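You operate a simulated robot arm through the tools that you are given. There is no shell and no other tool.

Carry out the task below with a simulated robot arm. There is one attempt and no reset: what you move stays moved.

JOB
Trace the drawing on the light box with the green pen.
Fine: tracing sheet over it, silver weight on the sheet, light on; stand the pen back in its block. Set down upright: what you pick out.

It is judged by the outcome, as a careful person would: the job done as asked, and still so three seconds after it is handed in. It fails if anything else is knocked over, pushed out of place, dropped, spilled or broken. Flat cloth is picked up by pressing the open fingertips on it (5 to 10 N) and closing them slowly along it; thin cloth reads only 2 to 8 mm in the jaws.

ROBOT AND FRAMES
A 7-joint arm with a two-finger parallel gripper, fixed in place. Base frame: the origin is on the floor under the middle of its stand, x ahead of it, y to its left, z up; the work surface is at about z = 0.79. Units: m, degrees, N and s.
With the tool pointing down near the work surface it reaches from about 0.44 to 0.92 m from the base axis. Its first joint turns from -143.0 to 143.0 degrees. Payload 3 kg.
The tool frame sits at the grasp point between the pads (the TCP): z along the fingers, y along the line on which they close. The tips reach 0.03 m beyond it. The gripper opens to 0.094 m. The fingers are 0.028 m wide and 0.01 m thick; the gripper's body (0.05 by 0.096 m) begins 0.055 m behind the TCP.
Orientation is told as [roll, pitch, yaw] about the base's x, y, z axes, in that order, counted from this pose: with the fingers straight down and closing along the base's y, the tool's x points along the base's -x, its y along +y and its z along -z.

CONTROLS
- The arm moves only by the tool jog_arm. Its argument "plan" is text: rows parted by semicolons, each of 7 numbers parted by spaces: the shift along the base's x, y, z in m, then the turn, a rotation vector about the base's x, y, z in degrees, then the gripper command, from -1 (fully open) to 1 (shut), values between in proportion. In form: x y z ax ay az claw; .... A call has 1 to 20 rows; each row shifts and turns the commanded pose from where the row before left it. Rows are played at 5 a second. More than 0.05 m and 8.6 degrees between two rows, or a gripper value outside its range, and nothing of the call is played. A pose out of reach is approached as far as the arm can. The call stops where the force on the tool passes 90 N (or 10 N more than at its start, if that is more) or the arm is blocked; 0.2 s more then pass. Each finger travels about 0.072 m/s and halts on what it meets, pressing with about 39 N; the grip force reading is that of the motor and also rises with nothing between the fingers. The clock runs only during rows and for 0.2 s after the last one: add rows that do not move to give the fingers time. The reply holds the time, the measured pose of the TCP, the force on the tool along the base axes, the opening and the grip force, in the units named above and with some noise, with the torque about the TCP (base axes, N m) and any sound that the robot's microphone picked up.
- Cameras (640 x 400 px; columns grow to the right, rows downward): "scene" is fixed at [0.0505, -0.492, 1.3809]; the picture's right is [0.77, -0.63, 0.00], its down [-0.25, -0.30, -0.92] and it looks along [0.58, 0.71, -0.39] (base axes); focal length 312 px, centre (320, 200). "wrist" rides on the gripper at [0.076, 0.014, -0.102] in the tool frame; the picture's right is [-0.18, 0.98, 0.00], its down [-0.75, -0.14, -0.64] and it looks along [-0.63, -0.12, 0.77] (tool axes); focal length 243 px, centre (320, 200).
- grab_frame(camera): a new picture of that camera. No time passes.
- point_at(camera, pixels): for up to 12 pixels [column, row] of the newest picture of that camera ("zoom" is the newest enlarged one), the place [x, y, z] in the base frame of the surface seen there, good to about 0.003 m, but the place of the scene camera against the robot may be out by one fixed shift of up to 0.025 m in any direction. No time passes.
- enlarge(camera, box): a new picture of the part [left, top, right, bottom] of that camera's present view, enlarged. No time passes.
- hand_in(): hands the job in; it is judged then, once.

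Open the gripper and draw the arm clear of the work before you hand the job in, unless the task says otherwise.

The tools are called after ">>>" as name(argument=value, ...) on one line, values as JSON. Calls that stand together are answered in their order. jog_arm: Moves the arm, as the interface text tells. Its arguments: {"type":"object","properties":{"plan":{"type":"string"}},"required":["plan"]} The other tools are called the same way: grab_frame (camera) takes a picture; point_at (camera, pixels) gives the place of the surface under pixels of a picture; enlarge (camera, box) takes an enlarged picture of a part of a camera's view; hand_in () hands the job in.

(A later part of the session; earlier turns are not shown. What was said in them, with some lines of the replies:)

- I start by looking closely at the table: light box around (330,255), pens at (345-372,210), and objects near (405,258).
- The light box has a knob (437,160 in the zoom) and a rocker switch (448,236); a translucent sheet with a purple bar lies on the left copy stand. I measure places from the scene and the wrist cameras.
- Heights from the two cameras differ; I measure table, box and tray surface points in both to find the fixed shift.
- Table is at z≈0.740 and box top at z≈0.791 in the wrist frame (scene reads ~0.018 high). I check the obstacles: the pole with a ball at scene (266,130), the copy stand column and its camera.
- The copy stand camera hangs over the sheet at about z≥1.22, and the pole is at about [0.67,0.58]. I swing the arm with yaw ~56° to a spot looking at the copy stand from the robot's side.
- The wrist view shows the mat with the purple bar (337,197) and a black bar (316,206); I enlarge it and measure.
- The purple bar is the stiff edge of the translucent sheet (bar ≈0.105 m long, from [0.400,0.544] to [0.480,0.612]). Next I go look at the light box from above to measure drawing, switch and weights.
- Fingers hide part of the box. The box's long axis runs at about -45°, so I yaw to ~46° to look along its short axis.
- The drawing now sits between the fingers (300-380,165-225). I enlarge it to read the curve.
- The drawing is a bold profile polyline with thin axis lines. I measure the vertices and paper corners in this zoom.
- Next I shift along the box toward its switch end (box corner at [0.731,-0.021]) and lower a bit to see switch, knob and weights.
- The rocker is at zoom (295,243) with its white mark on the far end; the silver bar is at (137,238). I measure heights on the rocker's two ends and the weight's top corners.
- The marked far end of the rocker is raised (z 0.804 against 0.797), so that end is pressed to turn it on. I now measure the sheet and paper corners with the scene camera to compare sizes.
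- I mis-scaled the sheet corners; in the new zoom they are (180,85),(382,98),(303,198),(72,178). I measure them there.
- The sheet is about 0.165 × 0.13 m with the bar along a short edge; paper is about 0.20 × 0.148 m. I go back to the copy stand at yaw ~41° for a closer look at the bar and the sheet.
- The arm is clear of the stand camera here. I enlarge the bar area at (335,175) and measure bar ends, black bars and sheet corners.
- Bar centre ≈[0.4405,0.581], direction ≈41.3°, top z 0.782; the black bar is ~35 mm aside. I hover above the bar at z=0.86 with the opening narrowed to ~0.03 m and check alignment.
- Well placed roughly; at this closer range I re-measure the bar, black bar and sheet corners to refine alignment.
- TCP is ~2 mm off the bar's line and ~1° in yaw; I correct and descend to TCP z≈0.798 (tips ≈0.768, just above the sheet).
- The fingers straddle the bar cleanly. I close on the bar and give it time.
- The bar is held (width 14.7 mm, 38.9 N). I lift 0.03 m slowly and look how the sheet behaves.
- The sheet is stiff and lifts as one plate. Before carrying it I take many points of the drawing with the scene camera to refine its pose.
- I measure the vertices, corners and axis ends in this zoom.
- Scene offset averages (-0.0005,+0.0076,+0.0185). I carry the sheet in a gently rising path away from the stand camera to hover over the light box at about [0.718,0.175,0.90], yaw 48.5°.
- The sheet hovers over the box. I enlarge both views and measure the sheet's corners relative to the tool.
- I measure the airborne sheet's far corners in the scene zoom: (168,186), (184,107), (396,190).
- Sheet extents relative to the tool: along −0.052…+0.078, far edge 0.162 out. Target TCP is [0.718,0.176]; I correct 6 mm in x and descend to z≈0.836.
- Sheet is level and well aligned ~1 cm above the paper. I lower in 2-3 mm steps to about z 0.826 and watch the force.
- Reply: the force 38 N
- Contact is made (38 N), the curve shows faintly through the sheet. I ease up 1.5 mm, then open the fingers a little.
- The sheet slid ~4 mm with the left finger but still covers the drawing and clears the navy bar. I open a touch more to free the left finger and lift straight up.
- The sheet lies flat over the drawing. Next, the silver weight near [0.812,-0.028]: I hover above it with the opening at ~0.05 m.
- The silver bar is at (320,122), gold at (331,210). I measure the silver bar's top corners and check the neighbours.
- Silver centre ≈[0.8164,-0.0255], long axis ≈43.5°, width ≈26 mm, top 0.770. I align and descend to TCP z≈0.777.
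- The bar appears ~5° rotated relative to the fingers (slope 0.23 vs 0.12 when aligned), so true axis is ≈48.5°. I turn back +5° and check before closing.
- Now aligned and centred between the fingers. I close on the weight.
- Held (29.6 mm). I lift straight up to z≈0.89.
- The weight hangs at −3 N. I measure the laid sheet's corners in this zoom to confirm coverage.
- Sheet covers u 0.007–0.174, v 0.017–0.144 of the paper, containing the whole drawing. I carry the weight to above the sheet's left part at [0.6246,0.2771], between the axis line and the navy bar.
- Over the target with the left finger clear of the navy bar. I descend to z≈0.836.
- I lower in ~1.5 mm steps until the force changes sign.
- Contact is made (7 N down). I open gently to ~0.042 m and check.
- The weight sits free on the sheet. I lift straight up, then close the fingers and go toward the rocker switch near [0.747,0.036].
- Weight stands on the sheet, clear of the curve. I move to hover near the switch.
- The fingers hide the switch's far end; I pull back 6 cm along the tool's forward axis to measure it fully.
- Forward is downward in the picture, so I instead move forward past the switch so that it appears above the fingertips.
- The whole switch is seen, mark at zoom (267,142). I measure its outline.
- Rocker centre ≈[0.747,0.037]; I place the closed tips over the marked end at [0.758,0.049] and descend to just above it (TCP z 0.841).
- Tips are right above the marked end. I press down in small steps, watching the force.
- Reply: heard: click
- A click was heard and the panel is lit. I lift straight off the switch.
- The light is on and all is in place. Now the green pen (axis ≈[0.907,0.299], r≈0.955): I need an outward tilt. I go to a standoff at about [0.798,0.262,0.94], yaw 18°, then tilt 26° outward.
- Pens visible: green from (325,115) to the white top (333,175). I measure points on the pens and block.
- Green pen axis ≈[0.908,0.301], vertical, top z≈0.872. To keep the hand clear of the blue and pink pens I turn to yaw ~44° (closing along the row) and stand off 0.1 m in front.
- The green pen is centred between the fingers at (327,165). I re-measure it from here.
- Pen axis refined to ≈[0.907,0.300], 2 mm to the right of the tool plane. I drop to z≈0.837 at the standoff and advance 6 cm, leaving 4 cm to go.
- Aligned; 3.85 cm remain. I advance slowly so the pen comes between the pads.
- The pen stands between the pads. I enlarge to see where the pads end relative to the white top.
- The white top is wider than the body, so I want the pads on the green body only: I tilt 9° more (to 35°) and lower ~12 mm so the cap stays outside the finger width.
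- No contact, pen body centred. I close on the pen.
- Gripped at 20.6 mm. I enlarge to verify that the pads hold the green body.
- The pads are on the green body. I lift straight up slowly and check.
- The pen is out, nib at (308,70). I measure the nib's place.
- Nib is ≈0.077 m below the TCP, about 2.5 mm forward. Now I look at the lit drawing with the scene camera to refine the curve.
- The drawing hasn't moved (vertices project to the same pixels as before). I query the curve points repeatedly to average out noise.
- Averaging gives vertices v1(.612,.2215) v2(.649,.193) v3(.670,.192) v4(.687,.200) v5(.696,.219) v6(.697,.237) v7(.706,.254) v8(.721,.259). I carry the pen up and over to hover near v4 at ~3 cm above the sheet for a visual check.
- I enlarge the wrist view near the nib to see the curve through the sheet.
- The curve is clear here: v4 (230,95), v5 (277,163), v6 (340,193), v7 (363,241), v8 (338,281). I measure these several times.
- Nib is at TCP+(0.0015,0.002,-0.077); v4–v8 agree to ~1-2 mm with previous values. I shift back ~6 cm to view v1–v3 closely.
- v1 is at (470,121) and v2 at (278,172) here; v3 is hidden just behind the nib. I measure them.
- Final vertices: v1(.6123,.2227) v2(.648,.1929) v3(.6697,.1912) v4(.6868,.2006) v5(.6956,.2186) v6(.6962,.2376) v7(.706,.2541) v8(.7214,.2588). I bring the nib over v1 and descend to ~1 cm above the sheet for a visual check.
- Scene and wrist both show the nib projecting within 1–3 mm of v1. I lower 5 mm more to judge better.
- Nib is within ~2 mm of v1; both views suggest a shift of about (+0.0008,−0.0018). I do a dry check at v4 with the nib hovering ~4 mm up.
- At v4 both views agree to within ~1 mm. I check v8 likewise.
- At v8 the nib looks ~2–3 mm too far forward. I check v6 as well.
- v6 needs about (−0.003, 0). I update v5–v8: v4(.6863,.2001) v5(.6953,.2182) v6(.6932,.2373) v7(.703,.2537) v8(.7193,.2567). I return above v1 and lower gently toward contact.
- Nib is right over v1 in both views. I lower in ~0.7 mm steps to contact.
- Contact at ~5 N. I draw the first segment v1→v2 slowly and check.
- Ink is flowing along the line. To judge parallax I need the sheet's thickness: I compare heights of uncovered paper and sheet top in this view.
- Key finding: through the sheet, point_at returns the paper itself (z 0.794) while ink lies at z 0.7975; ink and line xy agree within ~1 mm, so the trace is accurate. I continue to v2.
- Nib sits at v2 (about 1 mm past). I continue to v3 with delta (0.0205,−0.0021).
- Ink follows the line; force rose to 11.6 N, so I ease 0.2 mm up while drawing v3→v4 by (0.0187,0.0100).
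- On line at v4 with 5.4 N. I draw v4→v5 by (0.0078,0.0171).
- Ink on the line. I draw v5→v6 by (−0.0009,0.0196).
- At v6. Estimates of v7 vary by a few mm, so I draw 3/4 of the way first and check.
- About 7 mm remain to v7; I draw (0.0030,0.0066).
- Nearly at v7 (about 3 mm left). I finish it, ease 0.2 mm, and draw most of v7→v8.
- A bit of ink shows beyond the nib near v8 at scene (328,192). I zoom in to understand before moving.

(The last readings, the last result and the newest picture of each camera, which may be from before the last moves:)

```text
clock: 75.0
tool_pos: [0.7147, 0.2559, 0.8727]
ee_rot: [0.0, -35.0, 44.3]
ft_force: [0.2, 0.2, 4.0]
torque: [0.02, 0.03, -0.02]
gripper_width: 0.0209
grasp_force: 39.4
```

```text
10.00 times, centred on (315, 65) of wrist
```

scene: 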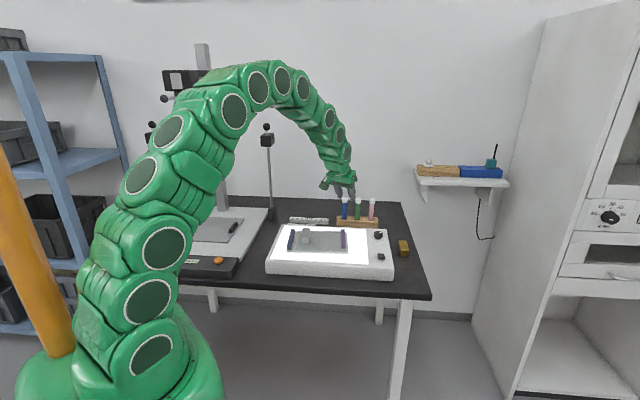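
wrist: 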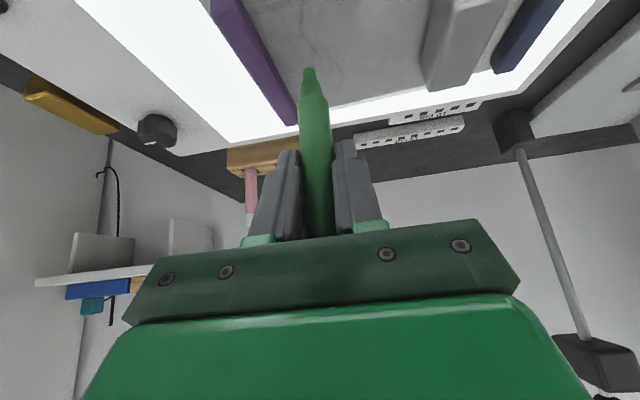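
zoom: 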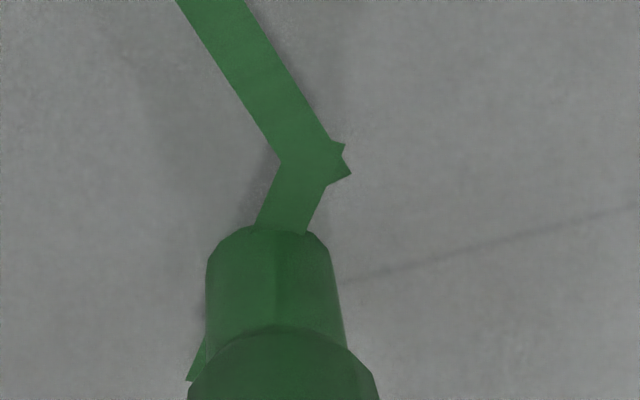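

I measure the protruding ink bit and the nib with the wrist zoom.

>>> point_at(camera="zoom", pixels=[[194, 374], [198, 362], [268, 232], [270, 240], [285, 200], [325, 165], [345, 172], [225, 40], [190, 378], [255, 195], [450, 255], [360, 280]])

>>> point_at(camera="zoom", pixels=[[194, 374], [198, 362], [268, 232], [270, 240], [285, 200], [325, 165], [345, 172], [225, 40], [190, 378], [255, 195], [450, 255], [360, 280]])

```text
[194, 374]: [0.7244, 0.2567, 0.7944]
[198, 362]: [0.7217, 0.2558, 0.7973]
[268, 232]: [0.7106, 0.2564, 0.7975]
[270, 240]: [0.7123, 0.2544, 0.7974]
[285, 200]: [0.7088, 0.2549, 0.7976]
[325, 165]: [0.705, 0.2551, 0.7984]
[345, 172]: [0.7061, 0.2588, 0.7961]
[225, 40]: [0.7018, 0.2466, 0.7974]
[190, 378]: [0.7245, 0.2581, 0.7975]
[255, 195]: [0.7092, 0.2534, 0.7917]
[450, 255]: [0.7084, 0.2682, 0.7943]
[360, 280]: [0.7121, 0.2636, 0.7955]
```

```text
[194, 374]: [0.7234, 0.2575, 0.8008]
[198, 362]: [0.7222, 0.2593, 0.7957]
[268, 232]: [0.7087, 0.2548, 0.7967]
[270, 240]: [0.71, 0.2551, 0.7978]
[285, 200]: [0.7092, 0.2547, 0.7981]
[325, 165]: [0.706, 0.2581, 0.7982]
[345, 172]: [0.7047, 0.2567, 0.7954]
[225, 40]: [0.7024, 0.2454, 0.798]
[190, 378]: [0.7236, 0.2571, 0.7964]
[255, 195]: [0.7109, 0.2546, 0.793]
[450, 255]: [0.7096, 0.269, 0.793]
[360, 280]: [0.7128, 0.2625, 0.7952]
```

The ink bit ends near [0.724,0.257], i.e. just at v8 — so it lies on the line. I draw the remaining ~6 mm to v8.

>>> jog_arm(plan="0.003 0.0004 0 0 0 0 1; 0.003 0.0004 0 0 0 0 1; 0 0 0 0 0 0 1")

>>> enlarge(camera="wrist", box=[260, 20, 360, 90])

>>> enlarge(camera="scene", box=[310, 222, 350, 245])

```text
clock: 75.8
tool_pos: [0.7204, 0.2562, 0.8732]
ee_rot: [0.0, -35.0, 44.2]
ft_force: [0.6, 0.3, -0.8]
torque: [0.0, 0.0, 0.0]
gripper_width: 0.0207
grasp_force: 39.2
```

```text
5.71 times, centred on (310, 55) of wrist
```

zoom: 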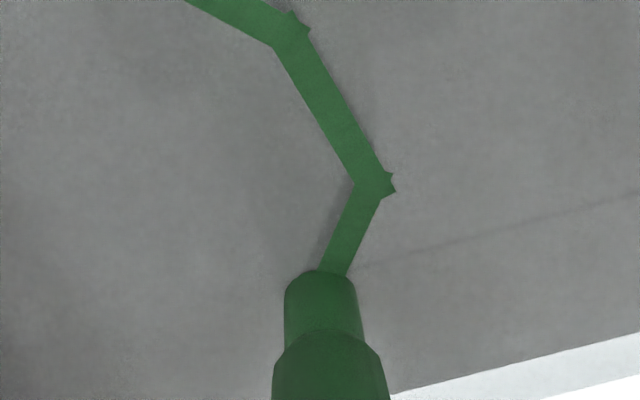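

```text
16.00 times, centred on (330, 234) of scene
```

zoom: 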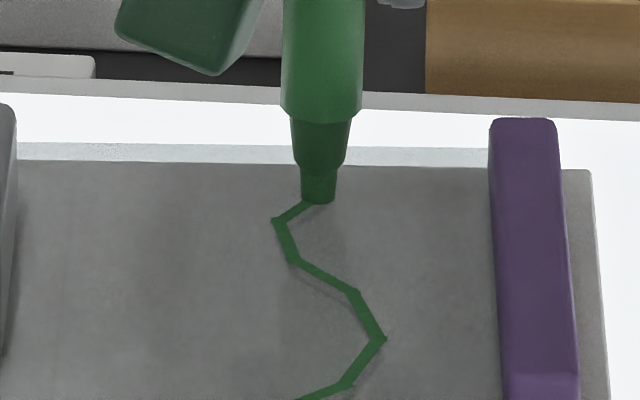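

Nib is exactly over v8, but contact force is ~0; I press down ~0.5 mm to be sure the end is inked.

>>> jog_arm(plan="0 0 -0.0005 0 0 0 1; 0 0 0 0 0 0 1")

```text
clock: 76.4
tool_pos: [0.7195, 0.2553, 0.8723]
ee_rot: [-0.1, -35.0, 44.1]
ft_force: [0.7, 0.6, 2.3]
torque: [0.04, -0.03, -0.01]
gripper_width: 0.021
grasp_force: 38.6
```

Contact 2.3 N at v8. I stroke back 6 mm along the last segment to be certain it is inked, then lift straight up.

>>> jog_arm(plan="-0.003 -0.0005 0 0 0 0 1; -0.003 -0.0005 0 0 0 0 1; 0 0 0.01 0 0 0 1; 0 0 0.025 0 0 0 1; 0 0 0.03 0 0 0 1; 0 0 0 0 0 0 1")

>>> enlarge(camera="scene", box=[285, 215, 355, 260])

>>> enlarge(camera="wrist", box=[230, 0, 430, 130])

```text
clock: 77.8
tool_pos: [0.7142, 0.256, 0.9354]
ee_rot: [0.1, -35.1, 44.2]
ft_force: [0.4, -0.3, -0.3]
torque: [-0.02, -0.02, 0.0]
gripper_width: 0.021
grasp_force: 38.7
```

```text
8.89 times, centred on (320, 238) of scene
```

zoom: 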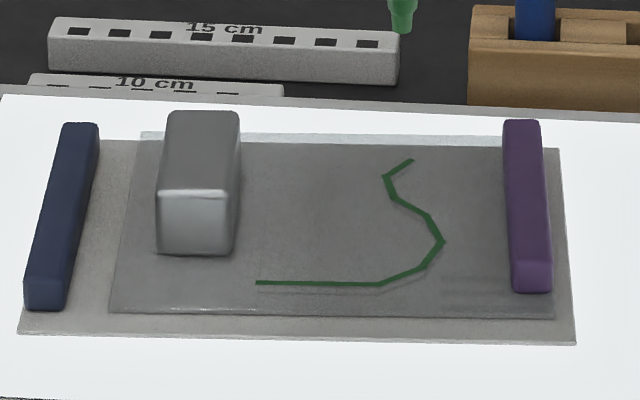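

```text
3.08 times, centred on (330, 65) of wrist
```

zoom: 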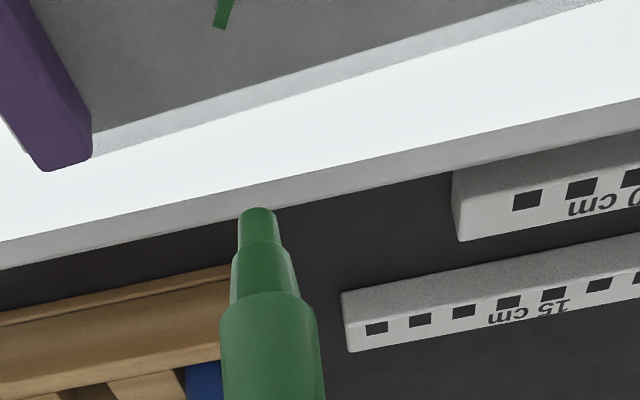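

The trace is complete and matches the curve. I pull back to view ink against the line with the wrist camera once more before returning the pen.

>>> jog_arm(plan="-0.03 -0.033 0 0 0 0 1; -0.03 -0.033 0.01 0 0 0 1; 0 0 0.01 0 0 0 1; 0 0 0 0 0 0 1")

>>> enlarge(camera="wrist", box=[230, 0, 430, 130])

```text
clock: 78.8
tool_pos: [0.6542, 0.1893, 0.9562]
ee_rot: [-0.1, -35.0, 44.3]
ft_force: [-0.2, 0.0, -0.8]
torque: [0.01, -0.01, 0.01]
gripper_width: 0.0208
grasp_force: 39.4
```

```text
3.08 times, centred on (330, 65) of wrist
```

zoom: 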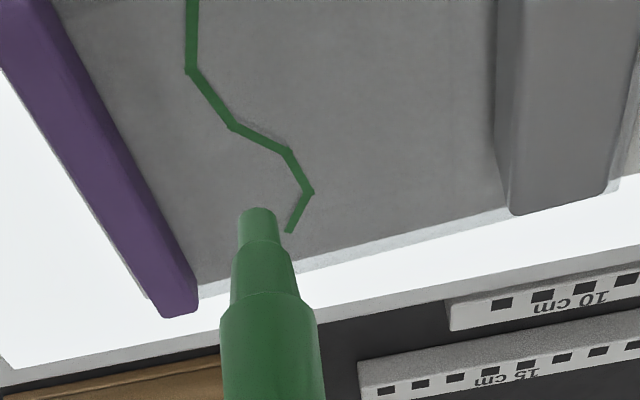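

Ink lies on the line. By summing my moves, the hole pose is +(0.2533,0.1101) in xy and −0.1316 in z from here. I carry the pen back at this height (nib z≈0.88 above the other pens), approaching perpendicular to the row.

>>> jog_arm(plan="0.0339 0.01025 0 0 0 0 1; 0.0339 0.01025 0 0 0 0 1; 0.0339 0.01025 0 0 0 0 1; 0.0339 0.01025 0 0 0 0 1; 0.0339 0.01025 0 0 0 0 1; 0.0338 0.01025 0 0 0 0 1; 0.0167 0.0162 0 0 0 0 1; 0.0167 0.0162 0 0 0 0 1; 0.0166 0.0162 0 0 0 0 1; 0 0 0 0 0 0 1; 0 0 0 0 0 0 1")

>>> grab_frame(camera="wrist")

>>> enlarge(camera="scene", box=[320, 165, 400, 235])

```text
clock: 81.2
tool_pos: [0.9067, 0.2977, 0.9574]
ee_rot: [-0.1, -35.0, 44.2]
ft_force: [-0.2, -0.5, 0.0]
torque: [0.01, 0.01, 0.02]
gripper_width: 0.021
grasp_force: 39.2
```

```text
taken
```

wrist: 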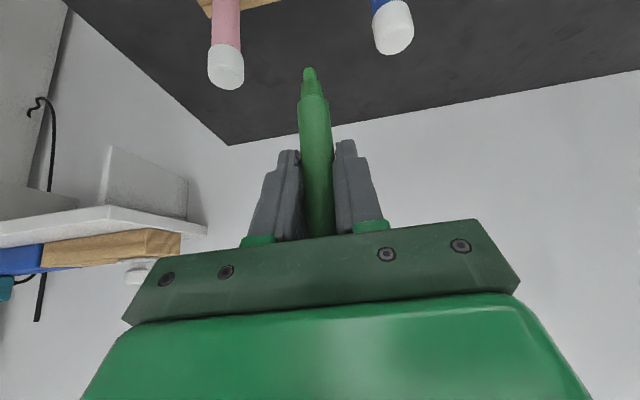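

```text
5.71 times, centred on (360, 200) of scene
```

zoom: 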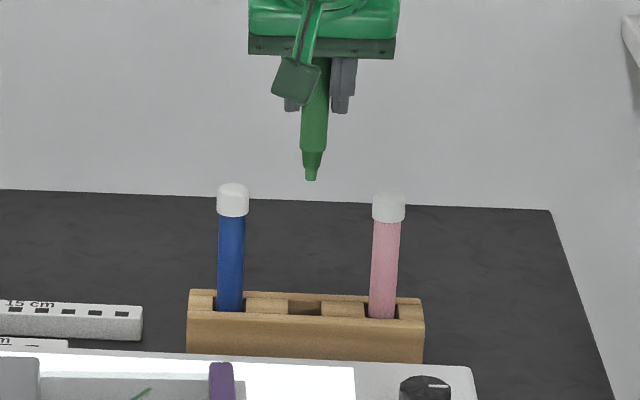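

The nib is over the middle slot. I descend to bring the nib ~1.5 cm above the block and verify.

>>> jog_arm(plan="0 0 -0.025 0 0 0 1; 0 0 -0.025 0 0 0 1; 0 0 -0.02 0 0 0 1; 0 0 -0.012 0 0 0 1; 0 0 0 0 0 0 1")

>>> enlarge(camera="wrist", box=[200, 0, 440, 160])

>>> enlarge(camera="scene", box=[335, 195, 385, 230])

```text
clock: 82.4
tool_pos: [0.9075, 0.2975, 0.8742]
ee_rot: [0.0, -34.9, 44.2]
ft_force: [-0.1, -0.1, -0.1]
torque: [-0.01, 0.02, 0.01]
gripper_width: 0.0208
grasp_force: 38.9
```

```text
2.50 times, centred on (320, 80) of wrist
```

zoom: 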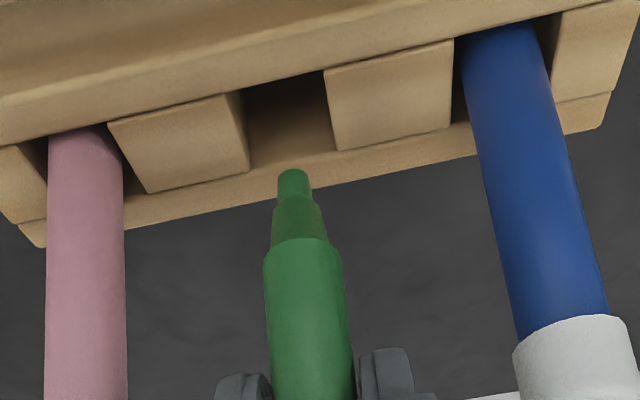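

```text
11.43 times, centred on (360, 212) of scene
```

zoom: 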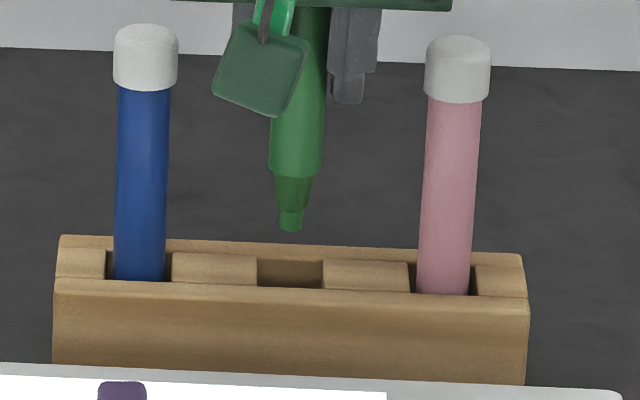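

Nib lines up with the slot. I lower the pen into it in steps, watching force.

>>> jog_arm(plan="0 0 -0.01 0 0 0 1; 0 0 -0.01 0 0 0 1; 0 0 -0.01 0 0 0 1; 0 0 -0.008 0 0 0 1; 0 0 0 0 0 0 1")

>>> enlarge(camera="scene", box=[335, 185, 385, 230])

>>> enlarge(camera="wrist", box=[200, 50, 440, 250])

```text
clock: 83.6
tool_pos: [0.9059, 0.2983, 0.8364]
ee_rot: [0.1, -35.0, 44.2]
ft_force: [0.2, -1.2, 0.3]
torque: [0.01, 0.0, 0.04]
gripper_width: 0.0207
grasp_force: 39.2
```

```text
8.89 times, centred on (360, 208) of scene
```

zoom: 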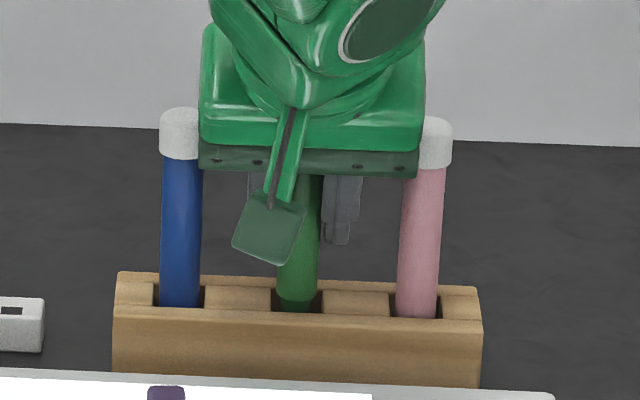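

```text
2.00 times, centred on (320, 150) of wrist
```

zoom: 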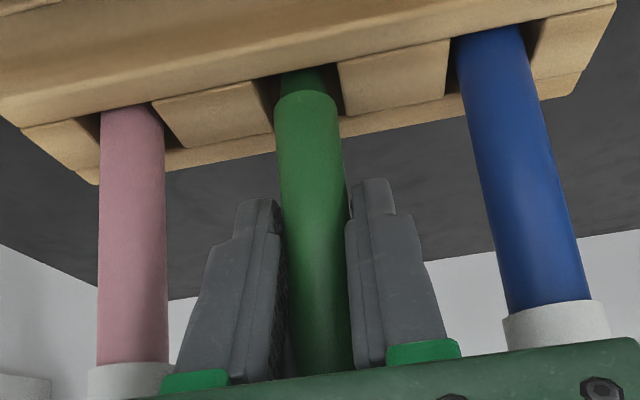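

The pen is entering the slot with no side force. I lower the last centimetre carefully.

>>> jog_arm(plan="0 0 -0.005 0 0 0 1; 0 0 -0.004 0 0 0 1; 0 0 -0.0015 0 0 0 1; 0 0 0 0 0 0 1")

>>> enlarge(camera="scene", box=[335, 185, 385, 230])

```text
clock: 84.6
tool_pos: [0.9083, 0.2985, 0.8251]
ee_rot: [0.0, -34.9, 44.3]
ft_force: [-1.4, -0.9, -0.6]
torque: [0.03, 0.02, -0.03]
gripper_width: 0.021
grasp_force: 39.7
```

```text
8.89 times, centred on (360, 208) of scene
```

zoom: 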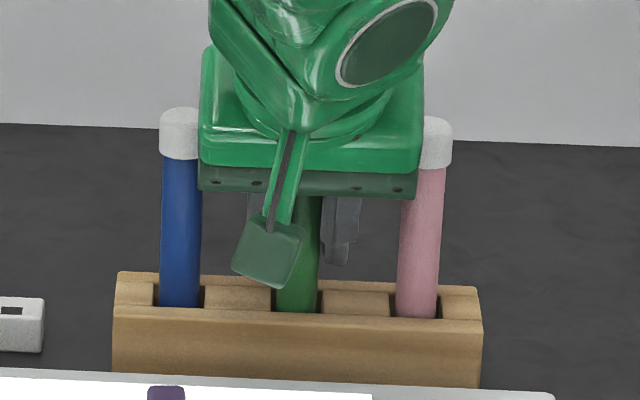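

No bottom contact yet; I lower another ~1 mm in small steps.

>>> jog_arm(plan="0 0 -0.001 0 0 0 1; 0 0 0 0 0 0 1")

```text
clock: 85.2
tool_pos: [0.9065, 0.2978, 0.8256]
ee_rot: [0.0, -35.0, 44.2]
ft_force: [0.3, 0.7, 0.0]
torque: [0.0, 0.01, 0.01]
gripper_width: 0.021
grasp_force: 38.5
```

>>> jog_arm(plan="0 0 -0.001 0 0 0 1; 0 0 0 0 0 0 1")

```text
clock: 85.8
tool_pos: [0.9065, 0.2979, 0.8244]
ee_rot: [-0.1, -35.0, 44.2]
ft_force: [-0.4, 0.9, 4.4]
torque: [0.0, -0.02, -0.03]
gripper_width: 0.0211
grasp_force: 38.9
```

Bottom contact (4.4 N). I open the fingers gently to the approach width.

>>> jog_arm(plan="0 0 0 0 0 0 0.45; 0 0 0 0 0 0 0.35; 0 0 0 0 0 0 0.2; 0 0 0 0 0 0 0.1; 0 0 0 0 0 0 0.1")

>>> enlarge(camera="wrist", box=[200, 50, 440, 250])

>>> enlarge(camera="scene", box=[335, 185, 385, 230])

```text
clock: 87.0
tool_pos: [0.9068, 0.2981, 0.8231]
ee_rot: [0.0, -35.0, 44.2]
ft_force: [-0.1, -0.1, 0.8]
torque: [0.0, -0.02, -0.02]
gripper_width: 0.0423
grasp_force: 0.1
```

```text
2.00 times, centred on (320, 150) of wrist
```

zoom: 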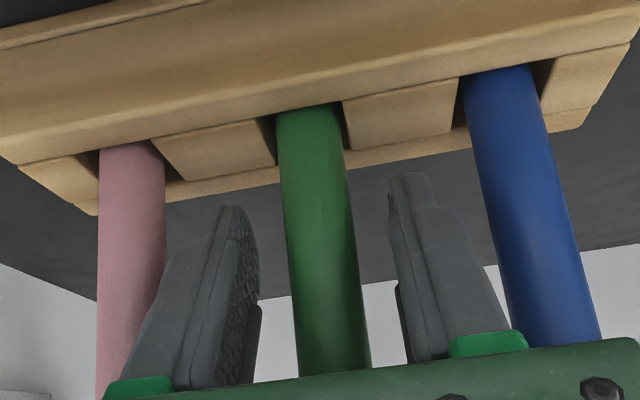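

```text
8.89 times, centred on (360, 208) of scene
```

zoom: 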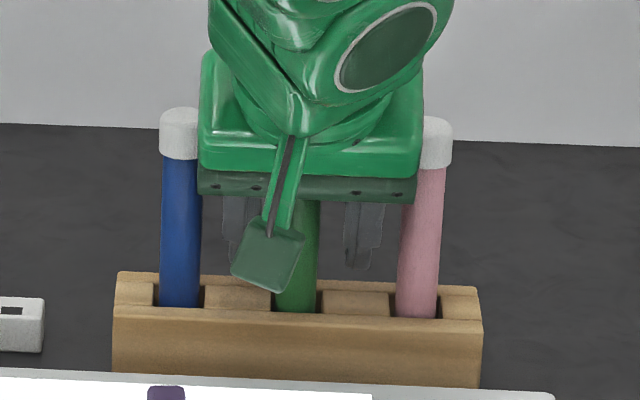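

The pen stands free in its slot. I retreat along the tool axis, away from the pens.

>>> jog_arm(plan="-0.0103 -0.01 0.0205 0 0 0 0.1; -0.0103 -0.01 0.0205 0 0 0 0.1; -0.0103 -0.01 0.0205 0 0 0 0.1; -0.0103 -0.01 0.0205 0 0 0 0.1; -0.0143 -0.014 0.01 0 0 0 0.1; 0 0 0 0 0 0 0.1")

>>> grab_frame(camera="wrist")

>>> enlarge(camera="scene", box=[260, 180, 430, 290])

```text
clock: 88.4
tool_pos: [0.851, 0.2438, 0.915]
ee_rot: [0.0, -35.0, 44.1]
ft_force: [0.0, 0.0, 0.5]
torque: [-0.03, -0.02, 0.02]
gripper_width: 0.042
grasp_force: 0.1
```

```text
taken
```

wrist: 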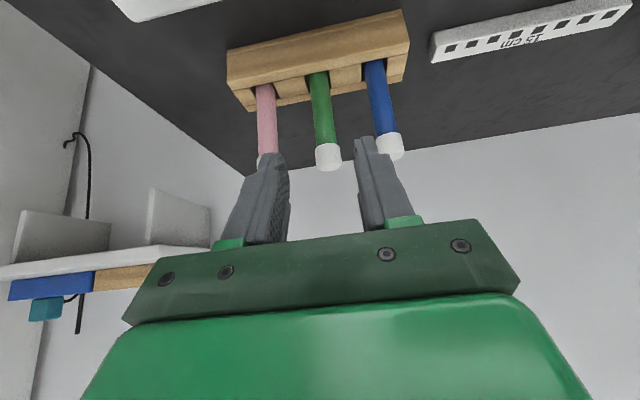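

```text
3.64 times, centred on (345, 235) of scene
```

zoom: 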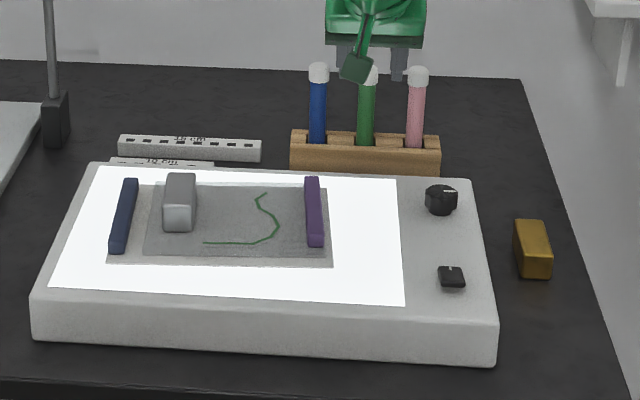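

Everything stands well: pen upright in its block, sheet, weight and light in place. I raise the arm clear, level the tool and open the gripper.

>>> jog_arm(plan="-0.03 -0.006 0.035 0 0 0 0.1; -0.03 -0.006 0.035 0 0 0 0.1; -0.038 -0.006 0.026 -4.89 5.01 0 -0.3; -0.038 -0.006 0.026 -4.89 5.01 0 -1; -0.038 -0.006 0.026 -4.89 5.01 0 -1; -0.038 -0.006 0.026 -4.89 5.01 0 -1; -0.038 -0.006 0.02 -4.89 5.01 0 -1; -0.03 -0.006 0.01 0 0 0 -1; 0 0 0 0 0 0 -1")

>>> grab_frame(camera="scene")

>>> grab_frame(camera="wrist")

```text
clock: 90.4
tool_pos: [0.5718, 0.1973, 1.1214]
ee_rot: [-0.1, 0.1, 44.3]
ft_force: [0.0, -0.2, -0.1]
torque: [-0.01, -0.04, -0.02]
gripper_width: 0.0942
grasp_force: 0.0
```

```text
taken
```

scene: 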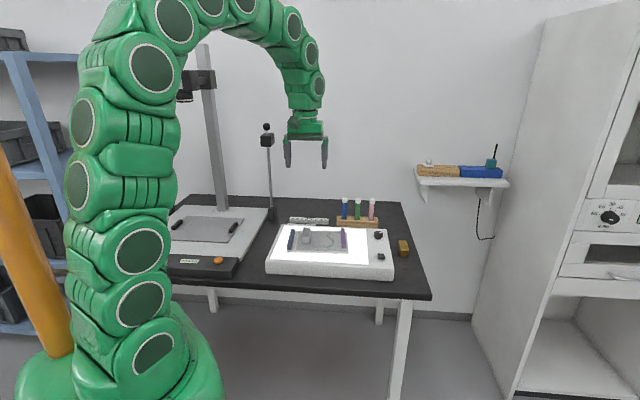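

```text
taken
```

wrist: 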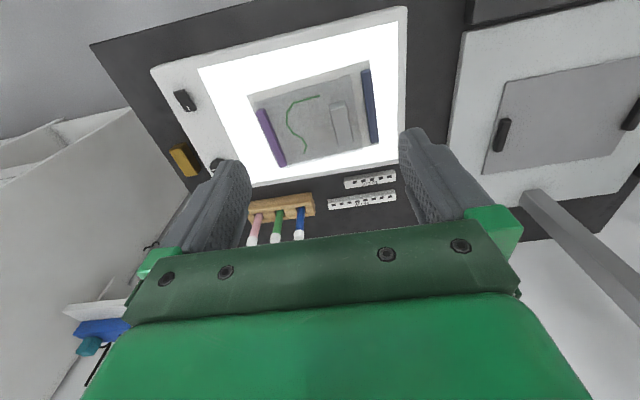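

The top view shows the sheet over the drawing, trace, weight and lit panel. I enlarge for a last check of ink against line and of the copy stand left undisturbed.

>>> enlarge(camera="wrist", box=[230, 50, 390, 180])

>>> enlarge(camera="scene", box=[160, 180, 430, 300])

```text
3.08 times, centred on (310, 115) of wrist
```

zoom: 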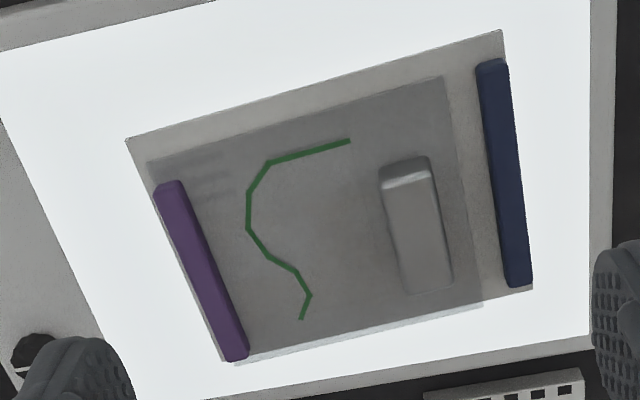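

```text
2.37 times, centred on (295, 240) of scene
```

zoom: 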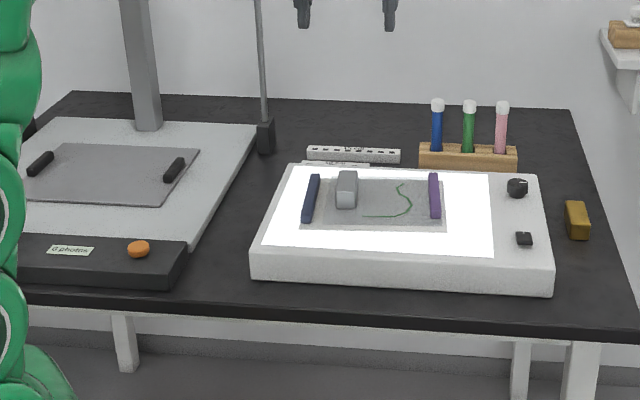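

All conditions are met: the trace covers the drawing, the sheet and silver weight are in place, the light is on, the green pen stands in its block, the gripper is open and the arm is clear. I hand the job in.

>>> hand_in()

```text
The job is handed in.
```

I traced the drawing with the green pen, and the job is handed in. I have no verdict back from the judging.

- **Sheet:** the tracing sheet lies over the drawing and covers all of its lines. It slid a few millimetres when I set it down, and maybe 1–2 mm more while I was drawing.
- **Weight:** the silver weight sits on the sheet, clear of the traced line.
- **Light:** the light is on. I pressed the rocker switch, heard it click, and the panel lit.
- **Trace:** I traced the bold profile line end to end; the ink matched the drawing to within about 1–2 mm wherever I checked. I left out the thin construction lines and the caption bars, taking the bold profile as the drawing.
- **Pen:** the green pen stands upright in its own slot in the block.

Nothing else looked disturbed in the final pictures. The arm is drawn clear with the gripper open.
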